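You operate a simulated robot arm through the tools that you are given. There is no shell and no other tool. Be economical: measure what you need, move in short steps, check, and stop when the job is done.

The job below is to be done with a simulated robot arm. You get a single attempt, and the scene is never put back.

Task
Take the inlet strainer out and brush the pulp off it.
Fine: the line is drained and the pump stays locked out; run the pink thumbscrew back, open the lid, stand the strainer on the dosing shelf; orange brush back.
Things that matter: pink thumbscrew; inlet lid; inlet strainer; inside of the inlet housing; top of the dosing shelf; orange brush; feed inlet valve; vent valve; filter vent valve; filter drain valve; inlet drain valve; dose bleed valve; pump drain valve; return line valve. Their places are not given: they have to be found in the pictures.

Only the result counts: the job must be done as asked and must still hold three seconds after the hand-in. Knocking over, shifting, dropping, spilling or breaking anything else fails it. A push-on lid holds only when it is set on centred and level and pressed home; a screw cap is set on level and turned clockwise until tight.

Robot
A 6-joint arm with a two-finger parallel gripper, fixed in place. Base frame: the origin is at the foot of the arm, x ahead of it, y to its left, z up. Units: mm, rad, N and s.
Its first joint turns from -2.897 to 2.897 rad. Payload 3.91 kg.
The TCP is the grasp point between the finger pads, 30 mm short of the fingertips. In the tool frame z runs along the fingers and y along their closing line. The gripper opens to 110 mm. The fingers are 20 mm wide and 10 mm thick; the gripper's body (48 by 112 mm) begins 55 mm behind the TCP.
Orientation is told as [roll, pitch, yaw] about the base's x, y, z axes, in that order, counted from this pose: with the fingers straight down and closing along the base's y, the tool's x points along the base's -x, its y along +y and its z along -z.

Tools
- The arm moves only by the tool apply_moves. Its argument "moves" is a list of rows, each a list of 7 numbers: the shift along the base's x, y, z in units of 200 mm (1.0 is 200 mm), then the turn, a rotation vector about the base's x, y, z in units of 120 degrees (1.0 is 120 degrees), then the finger opening in mm, from 0 to 110. In form: [[tx, ty, tz, rx, ry, rz, jaw], ...]. A call has 1 to 20 rows; each row is the pose to reach, as a shift and turn from the pose commanded when the call began. A call with a number of a shift or a turn outside -1 to 1 is refused whole. Rows are played at 5 a second. More than 50 mm and 0.15 rad between two rows, or a gripper value outside its range, and nothing of the call is played. A pose out of reach is approached as far as the arm can. The call stops where the force on the tool passes 70 N (or 10 N more than at its start, if that is more) or the arm is blocked; 0.2 s more then pass. The fingers move at their own pace (about 45 mm/s each) and stop on an object; they squeeze with about 37 N. The grip force told is the motor's: it shows also when the fingers shut on nothing. Time passes only in rows, and 0.2 s behind the last, so rows that repeat a pose let the fingers close. It gives the time, the measured TCP pose, the force on the tool (base axes), the opening and the grip force at its end, in the units of the frame above (readings bear some noise).
- Cameras (640 x 400 px; columns grow to the right, rows downward): "scene" is fixed at [50, -501.5, 1580.8]; the picture's right is [0.53, -0.85, 0.00], its down [-0.66, -0.42, -0.62] and it looks along [0.53, 0.33, -0.78] (base axes); focal length 289 px, centre (320, 200). "wrist" rides on the gripper at [77, 7, -115] in the tool frame; the picture's right is [-0.09, 1.00, 0.00], its down [-0.80, -0.07, -0.59] and it looks along [-0.59, -0.05, 0.80] (tool axes); focal length 270 px, centre (320, 200).
- snapshot(camera): a new picture of that camera. It takes no simulated time.
- raise_lower(by): slides the trunk up (or, below 0, down) by that many mm; the arm rides with it, the base frame stays. It gives what a move gives, with no picture.
- point_at(camera, pixels): for up to 12 pixels [column, row] of the newest picture of that camera ("zoom" is the newest enlarged one), the place [x, y, z] in the base frame of the surface seen there, good to about 2 mm. It takes no simulated time.
- enlarge(camera, box): a new picture of the part [left, top, right, bottom] of that camera's present view, enlarged. It takes no simulated time.
- finish_job(): hands the job in; it is judged then, once.

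Work in short steps. Measure before you move; look again where a grasp or a placing could have gone wrong, and mend it. You have 80 turns and 54 pictures in all, those below and enlarged ones among them. Open the gripper and draw the arm clear of the work before you hand the job in, unless the task says otherwise; then end with one line.

The tools are called as a command line: name --pt "numbers of a row" for each row, then --argument value for the rest, lists and objects as JSON in quotes. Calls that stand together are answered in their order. apply_moves: Moves the arm, as the interface text tells. Its arguments: {"type":"object","properties":{"moves":{"type":"array"}},"required":["moves"]} The other tools are called the same way: raise_lower (by) slides the trunk up or down; snapshot (camera) takes a picture; point_at (camera, pixels) gives the place of the surface under pixels of a picture; enlarge (camera, box) takes an enlarged picture of a part of a camera's view; finish_job () hands the job in.

At the start:

```text
t: 0.0
tool_pos: [516.4, -36.4, 1184.6]
orientation: [0.001, 0.0, 0.0]
wrist_force: [-0.2, -0.1, 0.2]
opening: 110.2
grasp_force: 0.1
trunk travel left (down, up): [-525.0, 85.0]
```

scene: 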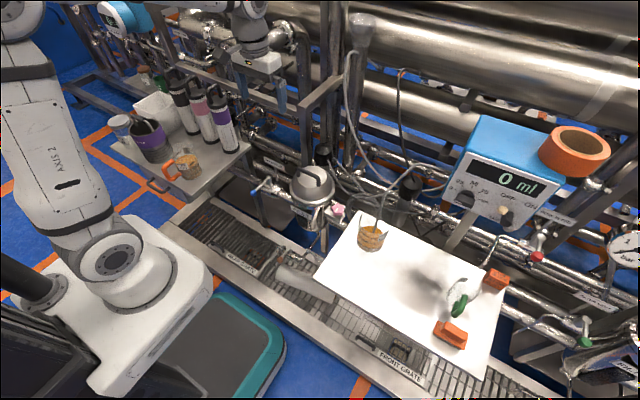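
wrist: 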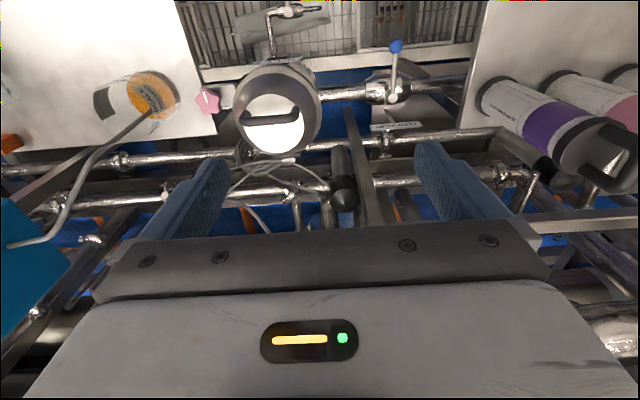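

The inlet housing with the lid appears at about (312,185) in the scene, with the pink screw near (337,211) and orange items on the white shelf. I'll enlarge these areas.

enlarge --camera "scene" --box '[240, 140, 400, 240]'

enlarge --camera "scene" --box '[340, 200, 532, 380]'

enlarge --camera "scene" --box '[90, 60, 290, 200]'

enlarge --camera "wrist" --box '[160, 0, 480, 200]'

```text
4.00 times, centred on (320, 190) of scene
```

zoom: 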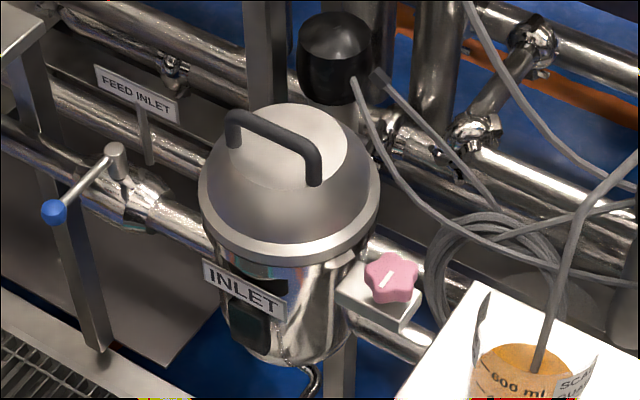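

```text
2.22 times, centred on (436, 290) of scene
```

zoom: 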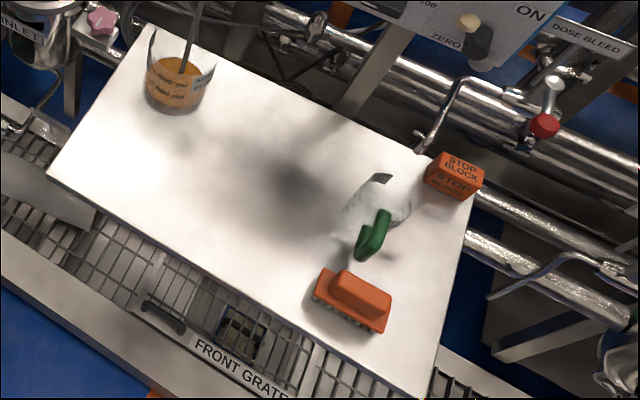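

```text
2.86 times, centred on (190, 130) of scene
```

zoom: 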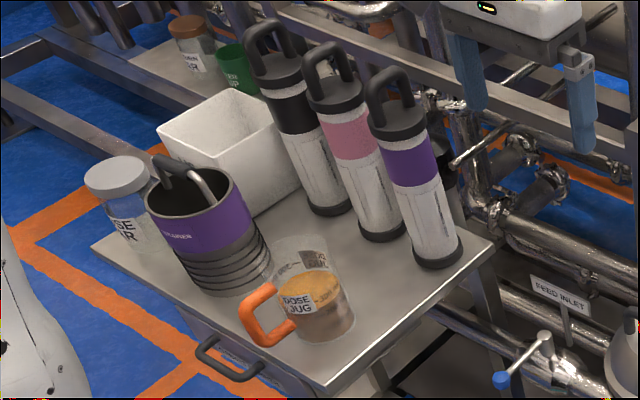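

```text
2.00 times, centred on (320, 100) of wrist
```

zoom: 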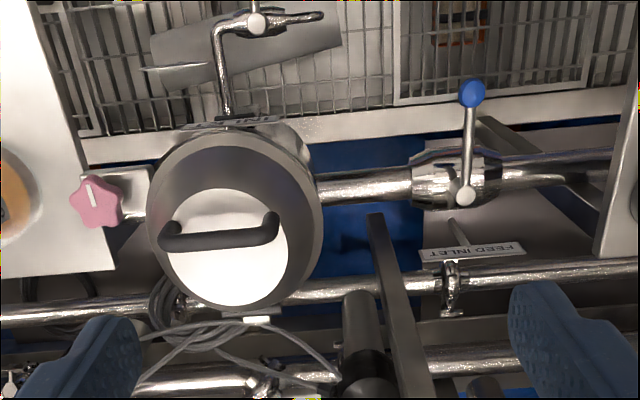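

Next I'll measure the key points: lid, handle, thumbscrew, shelf and brush.

point_at --camera "scene" --pixels '[[298, 173], [317, 183], [311, 175], [338, 210], [313, 209], [334, 190], [290, 185], [338, 217], [369, 248], [455, 323], [440, 338], [464, 348]]'

point_at --camera "wrist" --pixels '[[250, 122], [295, 112], [272, 119], [208, 101], [270, 65], [320, 100], [288, 160], [398, 46], [289, 10], [310, 8], [270, 40], [228, 100]]'

point_at --camera "scene" --pixels '[[355, 215], [330, 280], [480, 370], [505, 300], [460, 320], [448, 343], [452, 345], [437, 322], [465, 335], [458, 305], [372, 228], [450, 250]]'

```text
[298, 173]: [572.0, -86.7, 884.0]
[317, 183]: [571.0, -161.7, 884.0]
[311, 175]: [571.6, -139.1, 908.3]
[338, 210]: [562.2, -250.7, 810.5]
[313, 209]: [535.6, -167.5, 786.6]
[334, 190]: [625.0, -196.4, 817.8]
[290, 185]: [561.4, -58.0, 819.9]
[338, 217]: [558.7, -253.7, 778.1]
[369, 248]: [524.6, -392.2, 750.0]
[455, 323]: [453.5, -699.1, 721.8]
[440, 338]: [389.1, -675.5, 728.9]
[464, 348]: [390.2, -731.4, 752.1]
```

```text
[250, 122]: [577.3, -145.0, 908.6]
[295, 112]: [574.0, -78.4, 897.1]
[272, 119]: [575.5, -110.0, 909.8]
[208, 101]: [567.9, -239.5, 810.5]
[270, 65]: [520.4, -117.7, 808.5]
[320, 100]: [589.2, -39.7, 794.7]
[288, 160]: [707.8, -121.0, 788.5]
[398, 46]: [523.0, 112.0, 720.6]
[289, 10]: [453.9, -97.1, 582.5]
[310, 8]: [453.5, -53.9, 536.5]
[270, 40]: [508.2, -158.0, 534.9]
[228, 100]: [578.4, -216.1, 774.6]
```

```text
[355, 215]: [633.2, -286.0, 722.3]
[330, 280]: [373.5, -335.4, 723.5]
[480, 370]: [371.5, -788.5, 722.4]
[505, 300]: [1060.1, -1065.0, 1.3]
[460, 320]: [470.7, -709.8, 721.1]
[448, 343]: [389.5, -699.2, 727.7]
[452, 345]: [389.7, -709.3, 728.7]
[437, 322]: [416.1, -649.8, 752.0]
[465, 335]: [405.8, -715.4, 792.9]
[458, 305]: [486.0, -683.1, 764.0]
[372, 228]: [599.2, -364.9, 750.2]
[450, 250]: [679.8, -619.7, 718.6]
```

Now I move the wrist nearer to the inlet lid for a close look at hinge and screw.

apply_moves --pt "-0.076 -0.114 -0.184 0 0 0 110" --pt "-0.152 -0.228 -0.368 0 0 0 110" --pt "-0.228 -0.342 -0.552 0 0 0 110" --pt "-0.304 -0.456 -0.736 0 0 0 110" --pt "-0.38 -0.57 -0.92 0 0 0 110"

snapshot --camera "wrist"

```text
t: 1.2
tool_pos: [442.1, -150.1, 1000.8]
orientation: [0.0, 0.0, -0.001]
wrist_force: [-0.9, 0.5, -0.2]
opening: 110.1
grasp_force: 0.0
trunk travel left (down, up): [-525.0, 85.0]
```

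```text
47 pictures are left
```

wrist: 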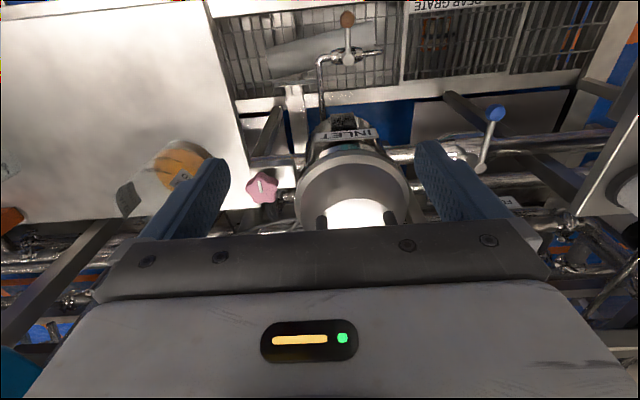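

enlarge --camera "wrist" --box '[230, 90, 420, 235]'

enlarge --camera "wrist" --box '[280, 0, 540, 160]'

```text
2.76 times, centred on (325, 162) of wrist
```

zoom: 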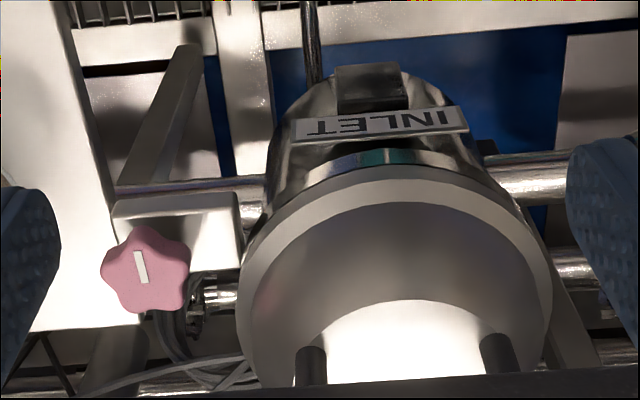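

```text
2.46 times, centred on (410, 80) of wrist
```

zoom: 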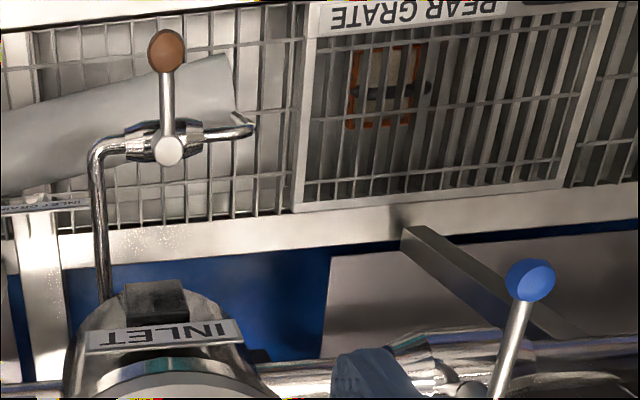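

The inlet drain handle seems across its pipe (closed); I'll look at the sight window on the housing and the thumbscrew from the scene camera.

enlarge --camera "scene" --box '[280, 165, 350, 235]'

enlarge --camera "scene" --box '[400, 255, 520, 365]'

```text
5.71 times, centred on (315, 200) of scene
```

zoom: 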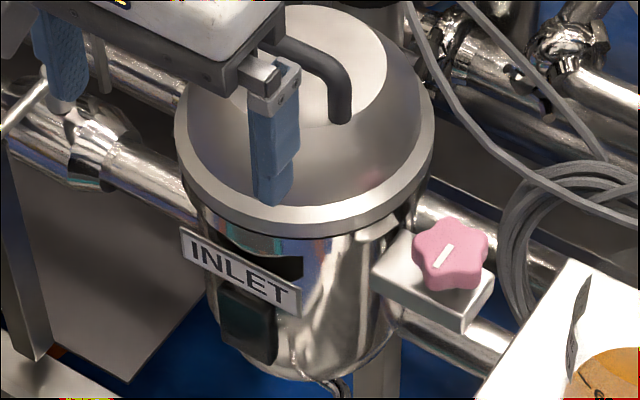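

```text
3.64 times, centred on (460, 310) of scene
```

zoom: 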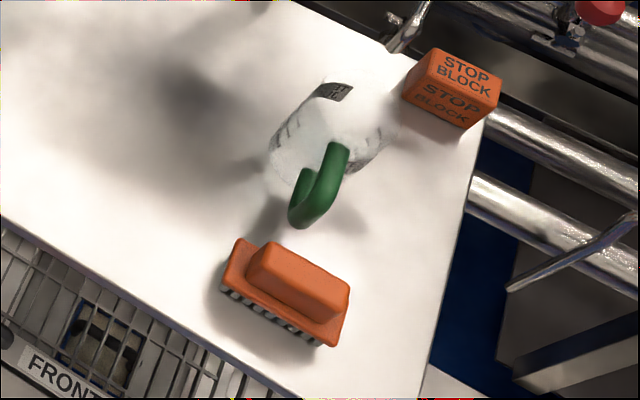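

Now I measure the knob's rim and bracket more precisely.

point_at --camera "scene" --pixels '[[333, 207], [343, 206], [338, 205], [335, 212], [341, 212], [338, 209], [329, 213], [338, 219], [345, 216], [326, 208], [322, 203], [306, 203]]'

point_at --camera "wrist" --pixels '[[250, 183], [274, 185], [262, 175], [262, 200], [262, 188], [275, 172], [295, 158], [356, 123], [341, 130], [300, 190], [405, 190], [355, 150]]'

```text
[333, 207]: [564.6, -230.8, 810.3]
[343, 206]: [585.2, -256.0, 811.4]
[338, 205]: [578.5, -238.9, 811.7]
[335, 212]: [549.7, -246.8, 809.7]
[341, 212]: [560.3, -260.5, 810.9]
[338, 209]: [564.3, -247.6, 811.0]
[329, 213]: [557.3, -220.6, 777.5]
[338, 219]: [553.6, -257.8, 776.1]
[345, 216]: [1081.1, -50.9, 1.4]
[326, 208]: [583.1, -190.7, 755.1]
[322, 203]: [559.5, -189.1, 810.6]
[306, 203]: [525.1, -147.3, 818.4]
```

```text
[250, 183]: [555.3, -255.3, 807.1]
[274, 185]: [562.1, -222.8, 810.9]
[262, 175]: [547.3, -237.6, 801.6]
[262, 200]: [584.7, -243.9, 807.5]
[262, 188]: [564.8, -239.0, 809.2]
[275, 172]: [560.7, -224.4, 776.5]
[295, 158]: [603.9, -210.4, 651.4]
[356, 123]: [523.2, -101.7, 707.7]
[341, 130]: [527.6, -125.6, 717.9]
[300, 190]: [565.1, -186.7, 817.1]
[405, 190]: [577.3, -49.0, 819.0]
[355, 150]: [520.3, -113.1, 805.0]
```

Knob centre is about (567,-243), top 811, bracket top 777. I position above it with yaw -60° and narrower opening.

apply_moves --pt "0.078 -0.058 -0.055 0 0 -0.0625 60" --pt "0.156 -0.116 -0.11 0 0 -0.125 60" --pt "0.234 -0.174 -0.165 0 0 -0.1875 60" --pt "0.312 -0.232 -0.22 0 0 -0.25 60" --pt "0.39 -0.29 -0.275 0 0 -0.3125 60" --pt "0.468 -0.348 -0.33 0 0 -0.375 60" --pt "0.546 -0.406 -0.385 0 0 -0.4375 60" --pt "0.625 -0.465 -0.44 0 0 -0.5 60"

snapshot --camera "scene"

snapshot --camera "wrist"

```text
t: 3.0
tool_pos: [567.1, -243.2, 912.8]
orientation: [-0.001, 0.002, -1.051]
wrist_force: [-0.7, 0.1, 0.3]
opening: 59.9
grasp_force: 0.1
trunk travel left (down, up): [-525.0, 85.0]
```

```text
42 pictures are left
```

scene: 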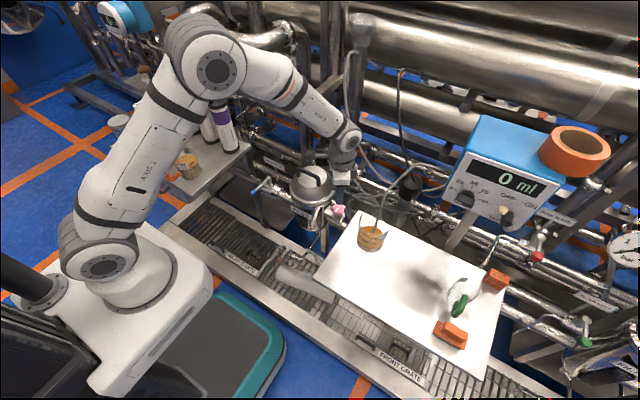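

```text
41 pictures are left
```

wrist: 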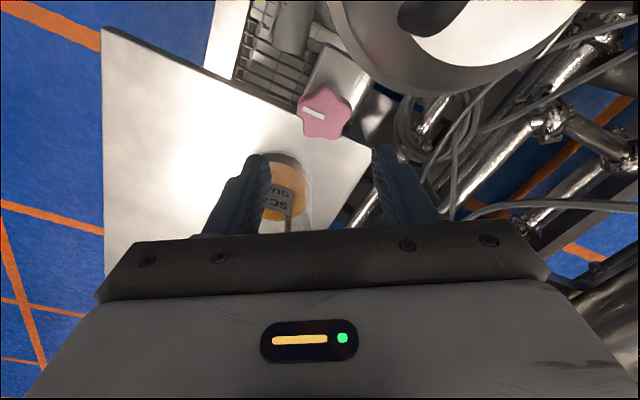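

The path straight down looks clear; I descend to z≈813 and close on the knob.

apply_moves --pt "0 0 -0.2 0 0 0 60" --pt "0 0 -0.4 0 0 0 60" --pt "0 0 -0.495 0 0 0 60" --pt "0 0 -0.495 0 0 0 30" --pt "0 0 -0.495 0 0 0 30" --pt "0 0 -0.495 0 0 0 30"

```text
t: 4.4
tool_pos: [568.7, -241.4, 813.8]
orientation: [-0.001, -0.002, -1.048]
wrist_force: [23.7, 18.7, -3.8]
opening: 40.9
grasp_force: 45.1
trunk travel left (down, up): [-525.0, 85.0]
```

Grip holds at 40.9 mm with a side force, so the knob is a few mm further along (+x,+y); I shift to centre it.

apply_moves --pt "0.0125 0.0085 0 0 0 0 30" --pt "0.0125 0.0085 0 0 0 0 30"

```text
t: 5.0
tool_pos: [568.9, -241.7, 812.0]
orientation: [-0.002, 0.001, -1.048]
wrist_force: [12.3, 4.6, -5.9]
opening: 40.8
grasp_force: 44.7
trunk travel left (down, up): [-525.0, 85.0]
```

Now turn counter-clockwise 120° in 15 small rows with a slight allowance for rising.

apply_moves --pt "0 0 0 0 0 0.0667 30" --pt "0 0 0 0 0 0.1333 30" --pt "0 0 0 0 0 0.2 30" --pt "0 0 0 0 0 0.2667 30" --pt "0 0 0 0 0 0.3333 30" --pt "0 0 0 0 0 0.4 30" --pt "0 0 0 0 0 0.4667 30" --pt "0 0 0 0 0 0.5333 30" --pt "0 0 0 0 0 0.6 30" --pt "0 0 0 0 0 0.6667 30" --pt "0 0 0 0 0 0.7333 30" --pt "0 0 0 0 0 0.8 30" --pt "0 0 0 0 0 0.8667 30" --pt "0 0 0 0 0 0.9333 30" --pt "0 0 0 0 0 1.0 30"

enlarge --camera "scene" --box '[280, 165, 380, 235]'

```text
t: 8.2
tool_pos: [570.2, -242.6, 814.2]
orientation: [0.0, 0.001, 1.049]
wrist_force: [4.1, -17.1, -1.2]
opening: 40.6
grasp_force: 45.0
trunk travel left (down, up): [-525.0, 85.0]
```

```text
5.71 times, centred on (330, 200) of scene
```

zoom: 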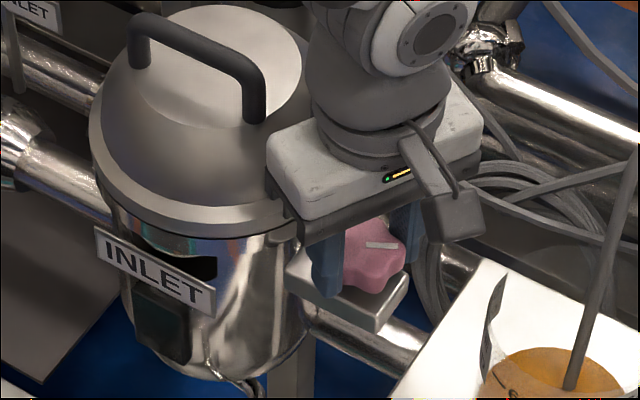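

The knob followed. I release, rotate back and re-grip.

apply_moves --pt "0 0 0 0 0 0 62" --pt "0 0 0 0 0 0 62" --pt "0 0 0 0 0 -0.0667 62" --pt "0 0 0 0 0 -0.1333 62" --pt "0 0 0 0 0 -0.2 62" --pt "0 0 0 0 0 -0.2667 62" --pt "0 0 0 0 0 -0.3333 62" --pt "0 0 0 0 0 -0.4 62" --pt "0 0 0 0 0 -0.4667 62" --pt "0 0 0 0 0 -0.5333 62" --pt "0 0 0 0 0 -0.6 62" --pt "0 0 0 0 0 -0.6667 62" --pt "0 0 0 0 0 -0.7333 62" --pt "0 0 0 0 0 -0.8 62" --pt "0 0 0 0 0 -0.8667 62" --pt "0 0 0 0 0 -0.9333 62" --pt "0 0 0 0 0 -1.0 62"

enlarge --camera "scene" --box '[280, 165, 380, 235]'

point_at --camera "zoom" --pixels '[[365, 255], [380, 250], [350, 250]]'

```text
t: 11.8
tool_pos: [568.4, -240.1, 813.7]
orientation: [-0.001, 0.001, -1.049]
wrist_force: [1.0, -0.7, -0.4]
opening: 62.1
grasp_force: 0.1
trunk travel left (down, up): [-525.0, 85.0]
```

```text
5.71 times, centred on (330, 200) of scene
```

zoom: 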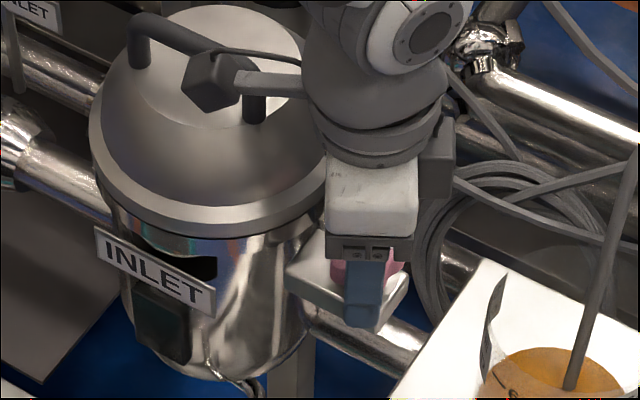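

```text
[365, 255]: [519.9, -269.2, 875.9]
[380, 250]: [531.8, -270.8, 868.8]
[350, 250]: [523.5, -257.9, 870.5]
```

Second stroke: close, then turn another 120°.

apply_moves --pt "0 0 0 0 0 0 30" --pt "0 0 0 0 0 0 30" --pt "0 0 0 0 0 0 30" --pt "0 0 0 0 0 0.0667 30" --pt "0 0 0 0 0 0.1333 30" --pt "0 0 0 0 0 0.2 30" --pt "0 0 0 0 0 0.2667 30" --pt "0 0 0 0 0 0.3333 30" --pt "0 0 0 0 0 0.4 30" --pt "0 0 0 0 0 0.4667 30" --pt "0 0 0 0 0 0.5333 30" --pt "0 0 0 0 0 0.6 30" --pt "0 0 0 0 0 0.6667 30" --pt "0 0 0 0 0 0.7333 30" --pt "0 0 0 0 0 0.8 30" --pt "0 0 0 0 0 0.8667 30" --pt "0 0 0 0 0 0.9333 30" --pt "0 0 0 0 0 1.0 30"

apply_moves --pt "0 0 0 0 0 0 62" --pt "0 0 0 0 0 0 62" --pt "0 0 0.25 0 0 -0.0667 62" --pt "0 0 0.4 0 0 -0.1333 62" --pt "0 0 0.4 0 0 -0.2 62" --pt "0 0 0.4 0 0 -0.2667 62" --pt "0 0 0.4 0 0 -0.3333 62" --pt "0 0 0.4 0 0 -0.4 62" --pt "0 0 0.4 0 0 -0.4667 62" --pt "0 0 0.4 0 0 -0.5333 62" --pt "0 0 0.4 0 0 -0.6 62" --pt "0 0 0.4 0 0 -0.6667 62" --pt "0 0 0.4 0 0 -0.7333 62" --pt "0 0 0.4 0 0 -0.8 62" --pt "0 0 0.4 0 0 -0.8667 62" --pt "0 0 0.4 0 0 -0.9333 62" --pt "0 0 0.4 0 0 -1.0 62"

enlarge --camera "wrist" --box '[230, 40, 420, 200]'

enlarge --camera "scene" --box '[280, 165, 380, 235]'

```text
t: 15.6
tool_pos: [570.4, -241.6, 814.0]
orientation: [-0.001, -0.001, 1.05]
wrist_force: [8.6, -10.9, 3.3]
opening: 40.0
grasp_force: 44.7
trunk travel left (down, up): [-525.0, 85.0]
```

```text
t: 19.2
tool_pos: [568.0, -241.7, 892.6]
orientation: [0.0, 0.0, -1.051]
wrist_force: [-0.3, 0.2, 0.3]
opening: 62.0
grasp_force: 0.0
trunk travel left (down, up): [-525.0, 85.0]
```

```text
2.50 times, centred on (325, 120) of wrist
```

zoom: 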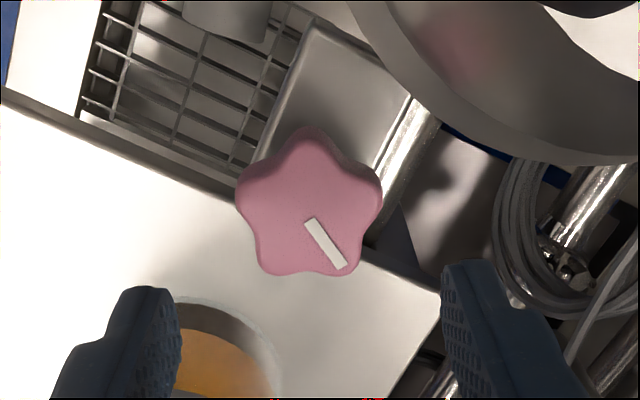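

```text
5.71 times, centred on (330, 200) of scene
```

zoom: 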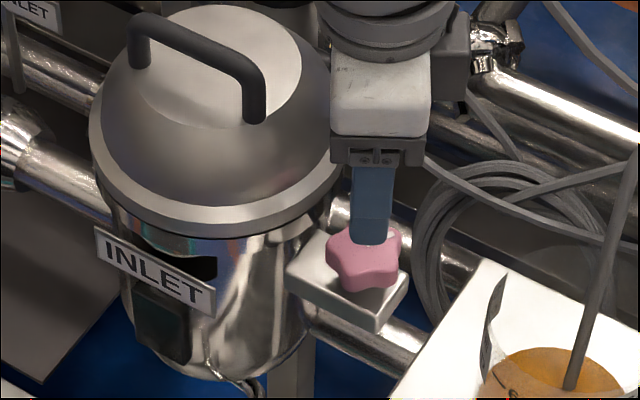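

The mark suggests the second stroke turned less than 120°. I check the knob's height and position.

point_at --camera "zoom" --pixels '[[350, 250], [390, 260], [365, 262], [340, 240], [395, 238], [310, 275], [375, 318]]'

snapshot --camera "wrist"

point_at --camera "wrist" --pixels '[[318, 118], [320, 125], [327, 137], [305, 145], [318, 100], [296, 118], [342, 118], [320, 85]]'

```text
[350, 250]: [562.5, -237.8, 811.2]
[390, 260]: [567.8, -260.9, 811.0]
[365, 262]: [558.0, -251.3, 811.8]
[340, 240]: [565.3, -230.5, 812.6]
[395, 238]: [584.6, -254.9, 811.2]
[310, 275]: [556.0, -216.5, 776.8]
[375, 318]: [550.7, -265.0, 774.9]
```

```text
36 pictures are left
```

wrist: 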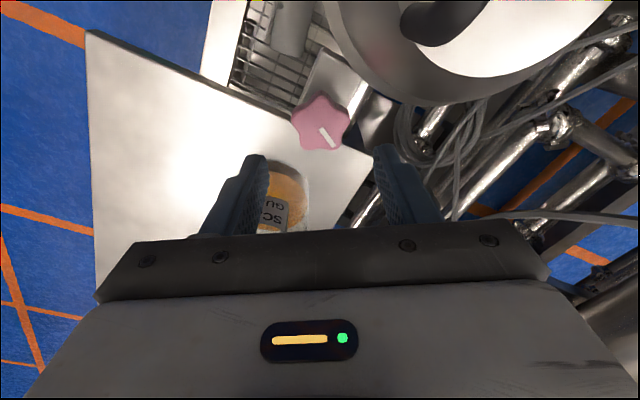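

```text
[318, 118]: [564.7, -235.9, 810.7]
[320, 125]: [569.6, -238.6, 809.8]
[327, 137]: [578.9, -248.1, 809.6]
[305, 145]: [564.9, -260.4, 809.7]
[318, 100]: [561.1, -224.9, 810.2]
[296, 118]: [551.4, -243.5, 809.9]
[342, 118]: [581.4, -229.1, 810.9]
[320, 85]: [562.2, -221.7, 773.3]
```

Height is unchanged (811). I re-grip and turn 50°, then check whether the mark follows.

apply_moves --pt "0 0 -0.2 0 0 0 62" --pt "0 0 -0.395 0 0 0 62" --pt "0 0 -0.395 0 0 0 30" --pt "0 0 -0.395 0 0 0 30" --pt "0 0 -0.395 0 0 0 30" --pt "0 0 -0.395 0 0 0.06 30" --pt "0 0 -0.395 0 0 0.12 30"

apply_moves --pt "0 0 0 0 0 0.06 30" --pt "0 0 0 0 0 0.12 30" --pt "0 0 0 0 0 0.18 30" --pt "0 0 0 0 0 0.24 30"

enlarge --camera "scene" --box '[300, 180, 370, 235]'

```text
t: 20.8
tool_pos: [567.8, -240.7, 813.5]
orientation: [-0.001, 0.002, -0.795]
wrist_force: [-1.8, 0.1, -3.1]
opening: 40.4
grasp_force: 32.1
trunk travel left (down, up): [-525.0, 85.0]
```

```text
t: 21.8
tool_pos: [569.1, -241.6, 816.3]
orientation: [-0.001, 0.002, -0.292]
wrist_force: [-5.4, -5.2, -2.6]
opening: 40.9
grasp_force: 37.3
trunk travel left (down, up): [-525.0, 85.0]
```

```text
7.27 times, centred on (335, 208) of scene
```

zoom: 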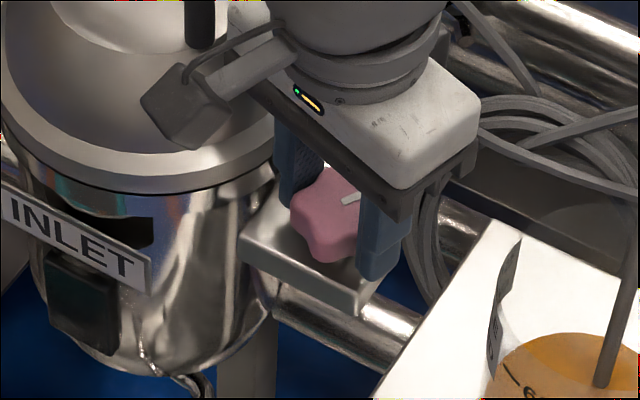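

The mark barely moved (≈-31°), suggesting an end stop near 150° of travel. I turn another 40° to confirm.

apply_moves --pt "0 0 0 0 0 0.06 30" --pt "0 0 0 0 0 0.12 30" --pt "0 0 0 0 0 0.18 30" --pt "0 0 0 0 0 0.24 30" --pt "0 0 0 0 0 0.3 30" --pt "0 0 0 0 0 0.36 30"

enlarge --camera "scene" --box '[300, 180, 370, 235]'

```text
t: 23.2
tool_pos: [570.0, -241.6, 815.2]
orientation: [0.001, -0.003, 0.459]
wrist_force: [0.8, -12.3, 1.1]
opening: 40.0
grasp_force: 44.9
trunk travel left (down, up): [-525.0, 85.0]
```

```text
7.27 times, centred on (335, 208) of scene
```

zoom: 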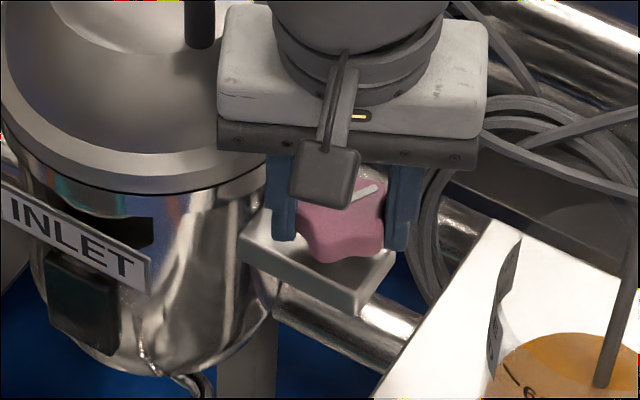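

The knob is at its stop (fingers slip, mark stays). I release, rise, and look down at the lid from above to see how it's hinged.

apply_moves --pt "0 0 0 0 0 0 65" --pt "0 0 0 0 0 0 65" --pt "0 0 0.2 0 0 0 65" --pt "0 0 0.4 0 0 0 65" --pt "0 0 0.6 0 0 -0.05 65" --pt "0 0 0.8 0 0 -0.1 65" --pt "0.03 0.12 1.0 0 0 -0.15 65" --pt "0.1 0.25 1.0 0 0 -0.2 65" --pt "0.15 0.45 1.0 0 0 -0.22 65" --pt "0.15 0.62 1.0 0 0 -0.22 65"

snapshot --camera "wrist"

enlarge --camera "wrist" --box '[220, 0, 420, 150]'

```text
t: 25.4
tool_pos: [598.5, -117.6, 1015.2]
orientation: [0.001, 0.001, -0.001]
wrist_force: [-0.2, 0.4, 0.9]
opening: 64.9
grasp_force: 0.2
trunk travel left (down, up): [-525.0, 85.0]
```

```text
33 pictures are left
```

wrist: 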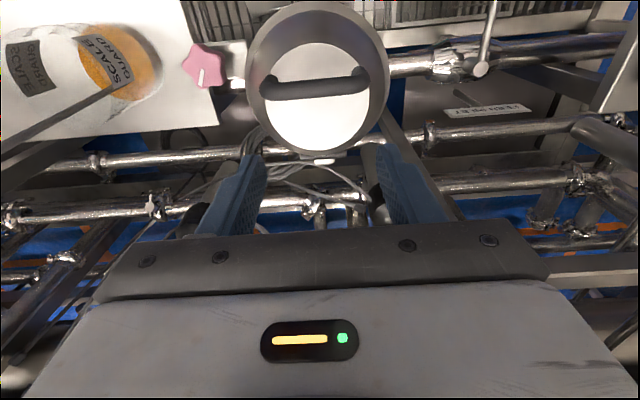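

```text
2.67 times, centred on (320, 75) of wrist
```

zoom: 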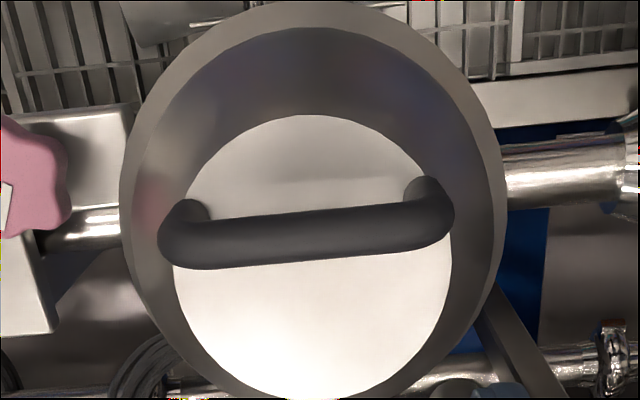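

point_at --camera "wrist" --pixels '[[318, 161], [310, 161], [328, 160], [318, 150], [270, 88], [360, 80], [315, 84], [318, 5], [250, 80], [386, 70], [315, 120], [200, 78]]'

enlarge --camera "wrist" --box '[260, 110, 380, 200]'

```text
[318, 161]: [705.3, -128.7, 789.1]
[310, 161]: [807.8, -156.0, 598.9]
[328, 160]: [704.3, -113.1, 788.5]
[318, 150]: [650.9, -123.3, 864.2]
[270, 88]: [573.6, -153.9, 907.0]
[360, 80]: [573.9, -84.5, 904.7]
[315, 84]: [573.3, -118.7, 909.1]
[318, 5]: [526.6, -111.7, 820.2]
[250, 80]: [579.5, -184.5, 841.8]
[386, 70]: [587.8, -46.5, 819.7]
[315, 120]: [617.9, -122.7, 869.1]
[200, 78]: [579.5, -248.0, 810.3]
```

```text
4.44 times, centred on (320, 155) of wrist
```

zoom: 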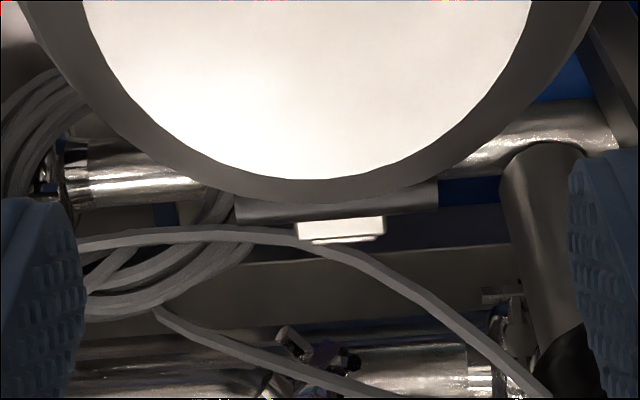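

A hinge barrel seems to sit behind the lid at zoom (330,208). I measure it and the rear rim.

point_at --camera "zoom" --pixels '[[270, 212], [330, 210], [400, 200], [330, 192], [340, 185], [340, 228], [345, 238], [250, 175], [430, 183], [320, 100], [320, 170], [330, 204]]'

point_at --camera "wrist" --pixels '[[280, 92], [284, 78], [315, 76], [315, 92], [315, 60], [315, 70], [315, 100], [315, 45], [315, 30], [356, 70], [345, 100], [290, 105]]'

```text
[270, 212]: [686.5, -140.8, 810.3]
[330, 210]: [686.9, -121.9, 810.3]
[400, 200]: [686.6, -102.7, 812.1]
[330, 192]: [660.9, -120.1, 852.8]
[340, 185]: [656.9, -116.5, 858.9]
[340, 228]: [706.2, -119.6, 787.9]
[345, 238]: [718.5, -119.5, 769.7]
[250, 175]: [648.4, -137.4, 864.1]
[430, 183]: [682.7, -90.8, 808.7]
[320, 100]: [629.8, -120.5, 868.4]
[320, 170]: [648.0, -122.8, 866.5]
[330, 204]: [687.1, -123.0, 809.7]
```

```text
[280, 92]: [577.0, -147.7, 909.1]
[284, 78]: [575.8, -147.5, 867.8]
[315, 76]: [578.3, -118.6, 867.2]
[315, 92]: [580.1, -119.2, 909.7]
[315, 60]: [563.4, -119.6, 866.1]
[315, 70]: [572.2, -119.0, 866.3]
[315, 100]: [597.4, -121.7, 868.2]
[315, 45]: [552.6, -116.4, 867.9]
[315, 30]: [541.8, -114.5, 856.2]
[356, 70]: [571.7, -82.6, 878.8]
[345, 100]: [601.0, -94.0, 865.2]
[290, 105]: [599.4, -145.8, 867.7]
```

Lid: flat top z≈867, handle bar at x≈576, y -85..-150, top z 909; hinge barrel at about (690, 803) along y. I turn to yaw -90° above the bar and descend to grip it.

apply_moves --pt "-0.01 0 0 0 0 -0.07 60" --pt "-0.02 0 0 0 0 -0.14 60" --pt "-0.03 0 0 0 0 -0.21 60" --pt "-0.04 0 0 0 0 -0.28 60" --pt "-0.05 0 0 0 0 -0.35 60" --pt "-0.06 0 0 0 0 -0.42 60" --pt "-0.07 0 0 0 0 -0.49 60" --pt "-0.08 0 0 0 0 -0.56 60" --pt "-0.09 0 0 0 0 -0.63 60" --pt "-0.1 0 0 0 0 -0.7 60" --pt "-0.115 0 -0.1 0 0 -0.75 60" --pt "-0.115 0 -0.3 0 0 -0.75 60" --pt "-0.115 0 -0.45 0 0 -0.75 60" --pt "-0.115 0 -0.535 0 0 -0.75 60" --pt "-0.115 0 -0.535 0 0 -0.75 5" --pt "-0.115 0 -0.535 0 0 -0.75 5" --pt "-0.115 0 -0.535 0 0 -0.75 5" --pt "-0.115 0 -0.535 0 0 -0.75 5"

enlarge --camera "scene" --box '[250, 130, 390, 230]'

```text
t: 29.2
tool_pos: [577.8, -116.5, 908.1]
orientation: [0.002, 0.001, -1.57]
wrist_force: [12.9, 0.0, 0.0]
opening: 13.8
grasp_force: 43.9
trunk travel left (down, up): [-525.0, 85.0]
```

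```text
4.00 times, centred on (320, 180) of scene
```

zoom: 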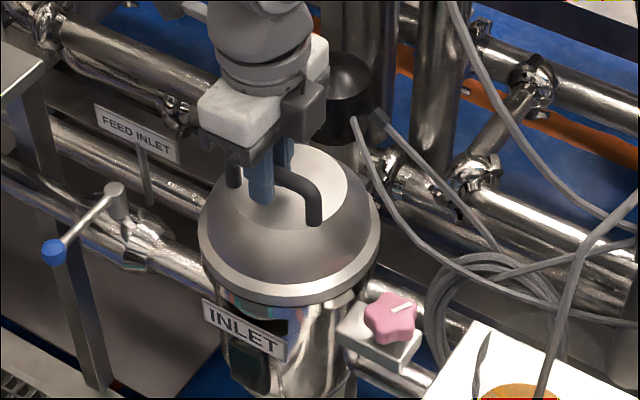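

Gripped at 13.8 mm. I start lifting along the hinge arc for 15° and check forces.

apply_moves --pt "0.022 0 0.024 0 0 0 5" --pt "0.045 0 0.047 0 0 0 5" --pt "0.07 0 0.07 0 0 0 5" --pt "0.094 0 0.09 0 0 0 5" --pt "0.12 0 0.11 0 0 0 5" --pt "0.147 0 0.128 0 0 0 5"

enlarge --camera "scene" --box '[250, 130, 390, 230]'

```text
t: 30.6
tool_pos: [605.3, -117.2, 932.5]
orientation: [-0.003, 0.001, -1.571]
wrist_force: [-0.1, -2.9, -9.8]
opening: 13.7
grasp_force: 45.0
trunk travel left (down, up): [-525.0, 85.0]
```

```text
4.00 times, centred on (320, 180) of scene
```

zoom: 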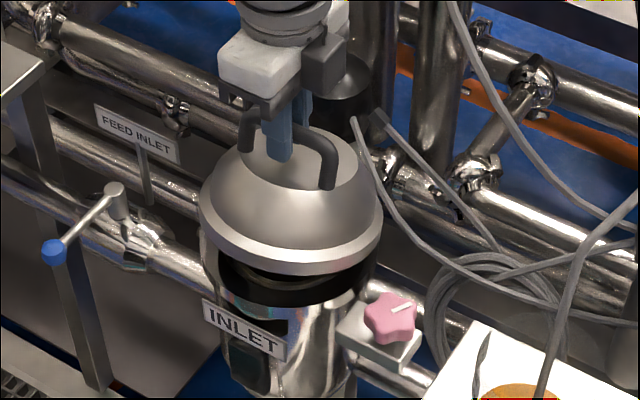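

The lid lifts well. Before going further, I measure what stands behind (black-capped post at zoom (345,75), others).

point_at --camera "zoom" --pixels '[[350, 75], [362, 95], [360, 50], [360, 20], [430, 60], [530, 75], [400, 200], [380, 150], [290, 250], [240, 270], [330, 285], [350, 170]]'

snapshot --camera "scene"

```text
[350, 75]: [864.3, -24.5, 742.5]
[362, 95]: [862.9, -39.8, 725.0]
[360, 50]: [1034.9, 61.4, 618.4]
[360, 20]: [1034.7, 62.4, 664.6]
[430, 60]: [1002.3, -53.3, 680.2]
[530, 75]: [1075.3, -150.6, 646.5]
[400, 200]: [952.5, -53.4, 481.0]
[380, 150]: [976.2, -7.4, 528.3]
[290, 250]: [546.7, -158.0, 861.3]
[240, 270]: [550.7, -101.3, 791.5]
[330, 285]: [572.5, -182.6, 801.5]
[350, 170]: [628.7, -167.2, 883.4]
```

```text
28 pictures are left
```

scene: 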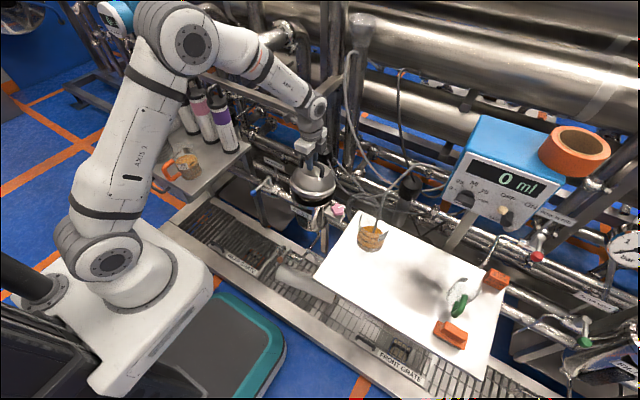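

Obstacles behind are low or far. I continue the arc to about 75° open.

apply_moves --pt "0.0555 0 0.0335 0 0 0 5" --pt "0.114 0 0.0615 0 0 0 5" --pt "0.175 0 0.085 0 0 0 5" --pt "0.2375 0 0.1025 0 0 0 5" --pt "0.301 0 0.115 0 0 0 5" --pt "0.366 0 0.1215 0 0 0 5" --pt "0.431 0 0.1225 0 0 0 5" --pt "0.4955 0 0.118 0 0 0 5" --pt "0.56 0 0.108 0 0 0 5" --pt "0.623 0 0.092 0 0 0 5" --pt "0.6845 0 0.0705 0 0 0 5" --pt "0.7435 0 0.044 0 0 0 5"

enlarge --camera "scene" --box '[250, 120, 390, 230]'

```text
t: 33.2
tool_pos: [754.4, -117.4, 941.3]
orientation: [0.0, -0.001, -1.569]
wrist_force: [0.6, -2.0, -1.4]
opening: 13.6
grasp_force: 45.0
trunk travel left (down, up): [-525.0, 85.0]
```

```text
3.64 times, centred on (320, 175) of scene
```

zoom: 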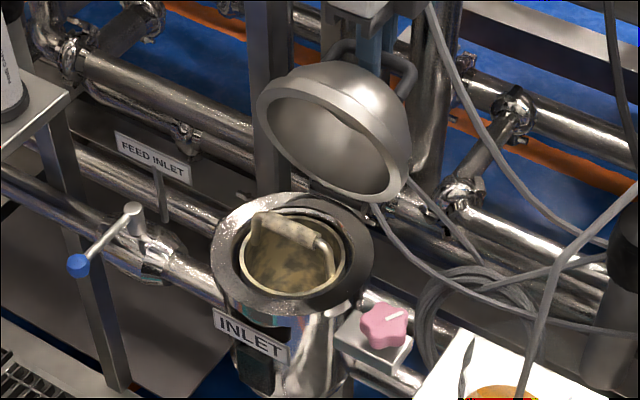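

The strainer with a bail handle is visible. I continue the arc to about 105° or until it stops.

apply_moves --pt "0.0565 0 -0.031 0 0 0 5" --pt "0.1105 0 -0.068 0 0 0 5" --pt "0.1615 0 -0.109 0 0 0 5" --pt "0.208 0 -0.154 0 0 0 5" --pt "0.2505 0 -0.2035 0 0 0 5" --pt "0.2885 0 -0.256 0 0 0 5"

enlarge --camera "scene" --box '[250, 120, 390, 230]'

```text
t: 34.6
tool_pos: [809.4, -117.5, 906.8]
orientation: [0.007, -0.001, -1.57]
wrist_force: [-16.0, 2.6, 23.9]
opening: 27.0
grasp_force: 22.3
trunk travel left (down, up): [-525.0, 85.0]
stopped in row 6: the force on the tool passed its limit (the readings are from after the stop); the commanded pose is now the measured one
```

```text
3.64 times, centred on (320, 175) of scene
```

zoom: 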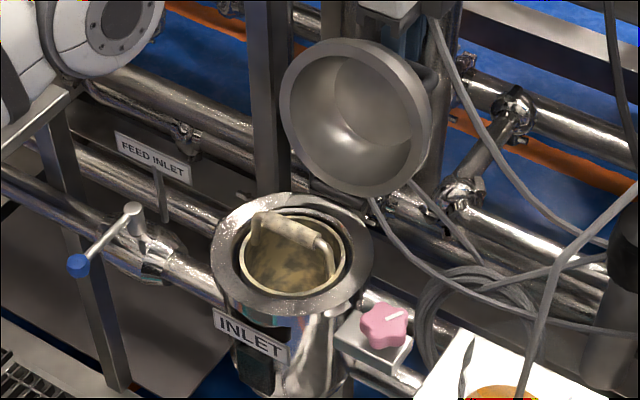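

The lid reached its stop past vertical. I open slightly and withdraw straight up.

apply_moves --pt "0 0 0.005 0 0 0 36" --pt "0 0 0.02 0 0 0 36" --pt "0 0 0.1 0 0 0 36" --pt "0 0 0.2 0 0 0 36" --pt "0 0 0.4 0 0 0 36" --pt "0 0 0.6 0 0 0 36"

enlarge --camera "scene" --box '[250, 120, 390, 230]'

```text
t: 36.0
tool_pos: [813.5, -117.8, 1020.9]
orientation: [0.008, -0.002, -1.569]
wrist_force: [0.8, -0.7, 0.0]
opening: 36.1
grasp_force: 0.0
trunk travel left (down, up): [-525.0, 85.0]
```

```text
3.64 times, centred on (320, 175) of scene
```

zoom: 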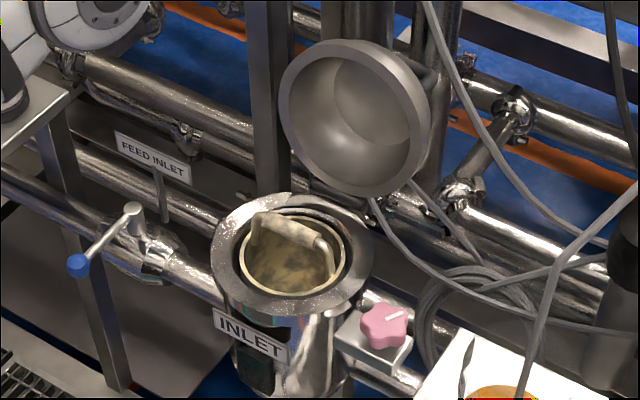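

The lid stays open. Now I measure the strainer handle, rim and interior.

point_at --camera "zoom" --pixels '[[268, 221], [292, 231], [315, 242], [255, 240], [330, 265], [290, 285], [290, 260], [290, 215], [345, 245], [310, 200], [237, 260], [290, 305]]'

enlarge --camera "scene" --box '[295, 165, 345, 215]'

```text
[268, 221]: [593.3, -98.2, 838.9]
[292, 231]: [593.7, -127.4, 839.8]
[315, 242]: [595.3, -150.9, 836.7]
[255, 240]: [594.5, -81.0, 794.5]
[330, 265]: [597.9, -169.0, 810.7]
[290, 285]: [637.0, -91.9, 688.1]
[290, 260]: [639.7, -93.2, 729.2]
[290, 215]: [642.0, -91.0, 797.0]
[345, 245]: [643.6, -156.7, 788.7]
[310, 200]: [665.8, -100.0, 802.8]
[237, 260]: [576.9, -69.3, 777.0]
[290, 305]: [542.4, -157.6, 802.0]
```

```text
8.00 times, centred on (320, 190) of scene
```

zoom: 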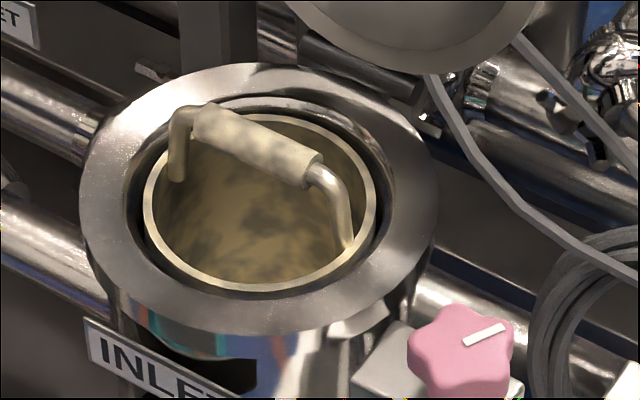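

Strainer bail sleeve: x≈597, y≈-125, top z 839. I move back over the housing at safe height.

apply_moves --pt "0 0 0.15 0 0 0 50" --pt "-0.2 0 0.15 0 0 0 50" --pt "-0.4 0 0.15 0 0 0 50" --pt "-0.6 0 0.15 0 0 0 50" --pt "-0.8 0 0.15 0 0 0 50" --pt "-1.0 -0.03 0.15 0 0 0 50"

apply_moves --pt "-0.082 0 -0.05 0 0 0 50" --pt "-0.082 0 -0.25 0 0 0 50" --pt "-0.082 0 -0.45 0 0 0 50" --pt "-0.082 0 -0.65 0 0 0 50" --pt "-0.082 0 -0.75 0 0 0 50"

enlarge --camera "scene" --box '[270, 130, 370, 220]'

```text
t: 37.4
tool_pos: [613.1, -124.6, 1052.6]
orientation: [0.008, -0.001, -1.571]
wrist_force: [-0.6, 0.2, -0.4]
opening: 50.1
grasp_force: 0.1
out of reach, approached as far as the arm can: row 1
trunk travel left (down, up): [-525.0, 85.0]
```

```text
t: 38.6
tool_pos: [596.7, -124.5, 901.0]
orientation: [0.009, -0.001, -1.573]
wrist_force: [0.2, 0.4, -0.1]
opening: 49.8
grasp_force: 0.1
trunk travel left (down, up): [-525.0, 85.0]
```

```text
4.44 times, centred on (320, 175) of scene
```

zoom: 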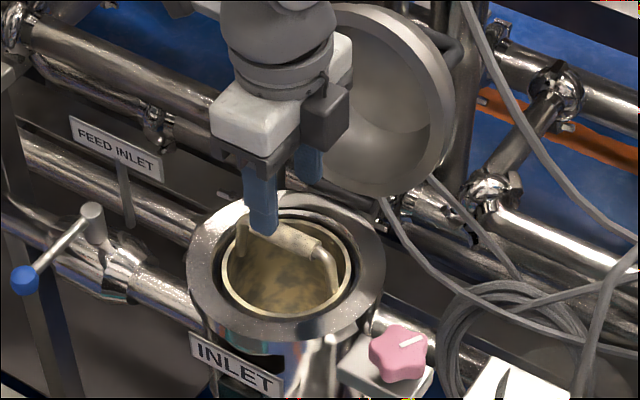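

Aligned over the bail; descend and grip.

apply_moves --pt "0 0 -0.15 0 0 0 50" --pt "0 0 -0.335 0 0 0 50" --pt "0 0 -0.335 0 0 0 5" --pt "0 0 -0.335 0 0 0 5" --pt "0 0 -0.335 0 0 0 5" --pt "0 0 -0.335 0 0 0 5"

```text
t: 40.0
tool_pos: [598.0, -123.8, 837.2]
orientation: [0.01, -0.002, -1.569]
wrist_force: [0.7, -0.6, -0.4]
opening: 17.7
grasp_force: 37.3
trunk travel left (down, up): [-525.0, 85.0]
```

Gripped at 17.7 mm, centred. Lift straight up.

apply_moves --pt "0 0 0.05 0 0 0 5" --pt "0 0 0.15 0 0 0 5" --pt "0 0 0.3 0 0 0 5" --pt "0 0 0.45 0 0 0 5" --pt "0 0 0.6 0 0 0 5" --pt "0 0 0.75 0 0 0 5" --pt "0 0 0.9 0 0 0 5" --pt "0 0 1.0 0 0 0 5"

snapshot --camera "scene"

enlarge --camera "scene" --box '[250, 100, 390, 220]'

```text
t: 41.8
tool_pos: [597.4, -123.8, 1036.1]
orientation: [0.01, -0.001, -1.571]
wrist_force: [-0.2, 0.4, 0.8]
opening: 4.9
grasp_force: 0.0
trunk travel left (down, up): [-525.0, 85.0]
```

```text
22 pictures are left
```

scene: 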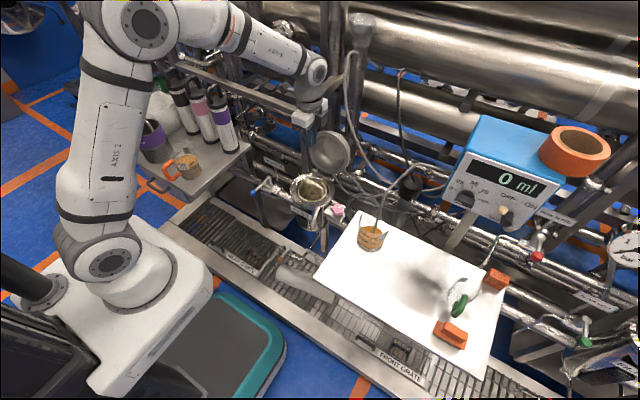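

```text
3.33 times, centred on (320, 160) of scene
```

zoom: 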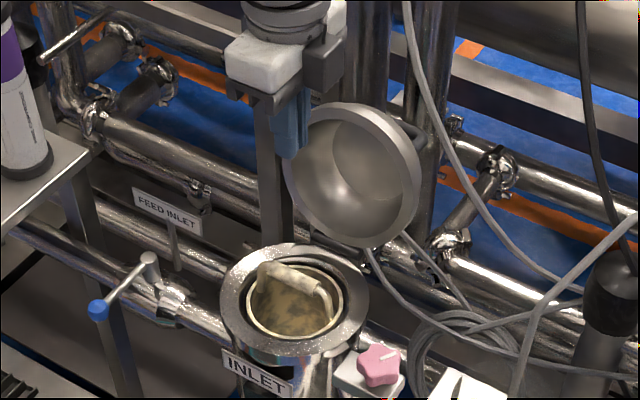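

The grip slipped off; the strainer is still in the housing. I look closely and re-measure.

enlarge --camera "scene" --box '[295, 165, 345, 215]'

point_at --camera "zoom" --pixels '[[210, 120], [250, 140], [300, 165], [178, 160], [340, 220], [250, 290], [150, 200], [300, 120], [372, 190], [260, 300], [320, 260], [300, 80]]'

```text
8.00 times, centred on (320, 190) of scene
```

zoom: 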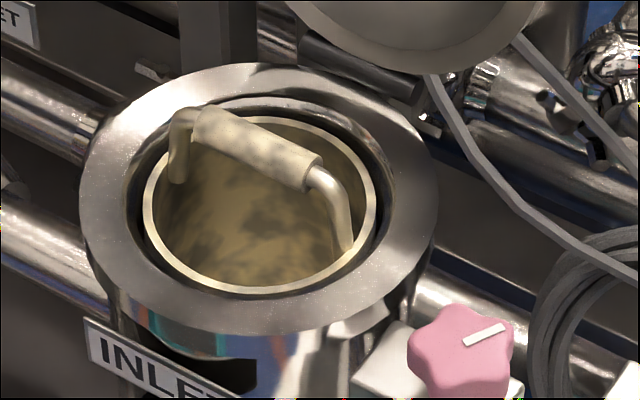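

```text
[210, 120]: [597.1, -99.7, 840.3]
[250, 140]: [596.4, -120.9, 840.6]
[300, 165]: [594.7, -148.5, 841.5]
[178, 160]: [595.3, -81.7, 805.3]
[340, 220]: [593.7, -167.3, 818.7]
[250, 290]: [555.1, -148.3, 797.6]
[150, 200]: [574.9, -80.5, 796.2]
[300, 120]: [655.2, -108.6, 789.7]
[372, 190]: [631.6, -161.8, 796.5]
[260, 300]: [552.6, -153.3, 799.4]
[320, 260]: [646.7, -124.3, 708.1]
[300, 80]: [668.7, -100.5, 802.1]
```

I re-grip deeper and pull slowly in small steps to read the resistance.

apply_moves --pt "0 0 -0.2 0 0 0 50" --pt "0 0 -0.4 0 0 0 50" --pt "0 0 -0.6 0 0 0 50" --pt "0 0 -0.8 0 0 0 50" --pt "0 0 -1.0 0 0 0 50"

apply_moves --pt "0 0 -0.025 0 0 0 50" --pt "0 0 -0.025 0 0 0 0" --pt "0 0 -0.025 0 0 0 0" --pt "0 0 -0.025 0 0 0 0" --pt "0 0 -0.025 0 0 0 0" --pt "0 0 -0.02 0 0 0 0" --pt "0 0 -0.015 0 0 0 0" --pt "0 0 -0.01 0 0 0 0"

```text
t: 43.0
tool_pos: [598.2, -123.2, 834.1]
orientation: [0.008, -0.005, -1.569]
wrist_force: [1.1, 0.3, 0.2]
opening: 50.1
grasp_force: 0.0
trunk travel left (down, up): [-525.0, 85.0]
```

```text
t: 44.8
tool_pos: [597.8, -123.3, 832.7]
orientation: [0.01, -0.002, -1.571]
wrist_force: [-0.3, 0.0, -2.3]
opening: 17.7
grasp_force: 37.0
trunk travel left (down, up): [-525.0, 85.0]
```

Little resistance so far; keep pulling slowly.

apply_moves --pt "0 0 0.01 0 0 0 0" --pt "0 0 0.02 0 0 0 0" --pt "0 0 0.03 0 0 0 0" --pt "0 0 0.04 0 0 0 0" --pt "0 0 0.05 0 0 0 0" --pt "0 0 0.06 0 0 0 0"

```text
t: 46.2
tool_pos: [597.2, -123.4, 844.8]
orientation: [0.009, -0.002, -1.57]
wrist_force: [0.6, -0.3, -2.4]
opening: 17.6
grasp_force: 37.3
trunk travel left (down, up): [-525.0, 85.0]
```

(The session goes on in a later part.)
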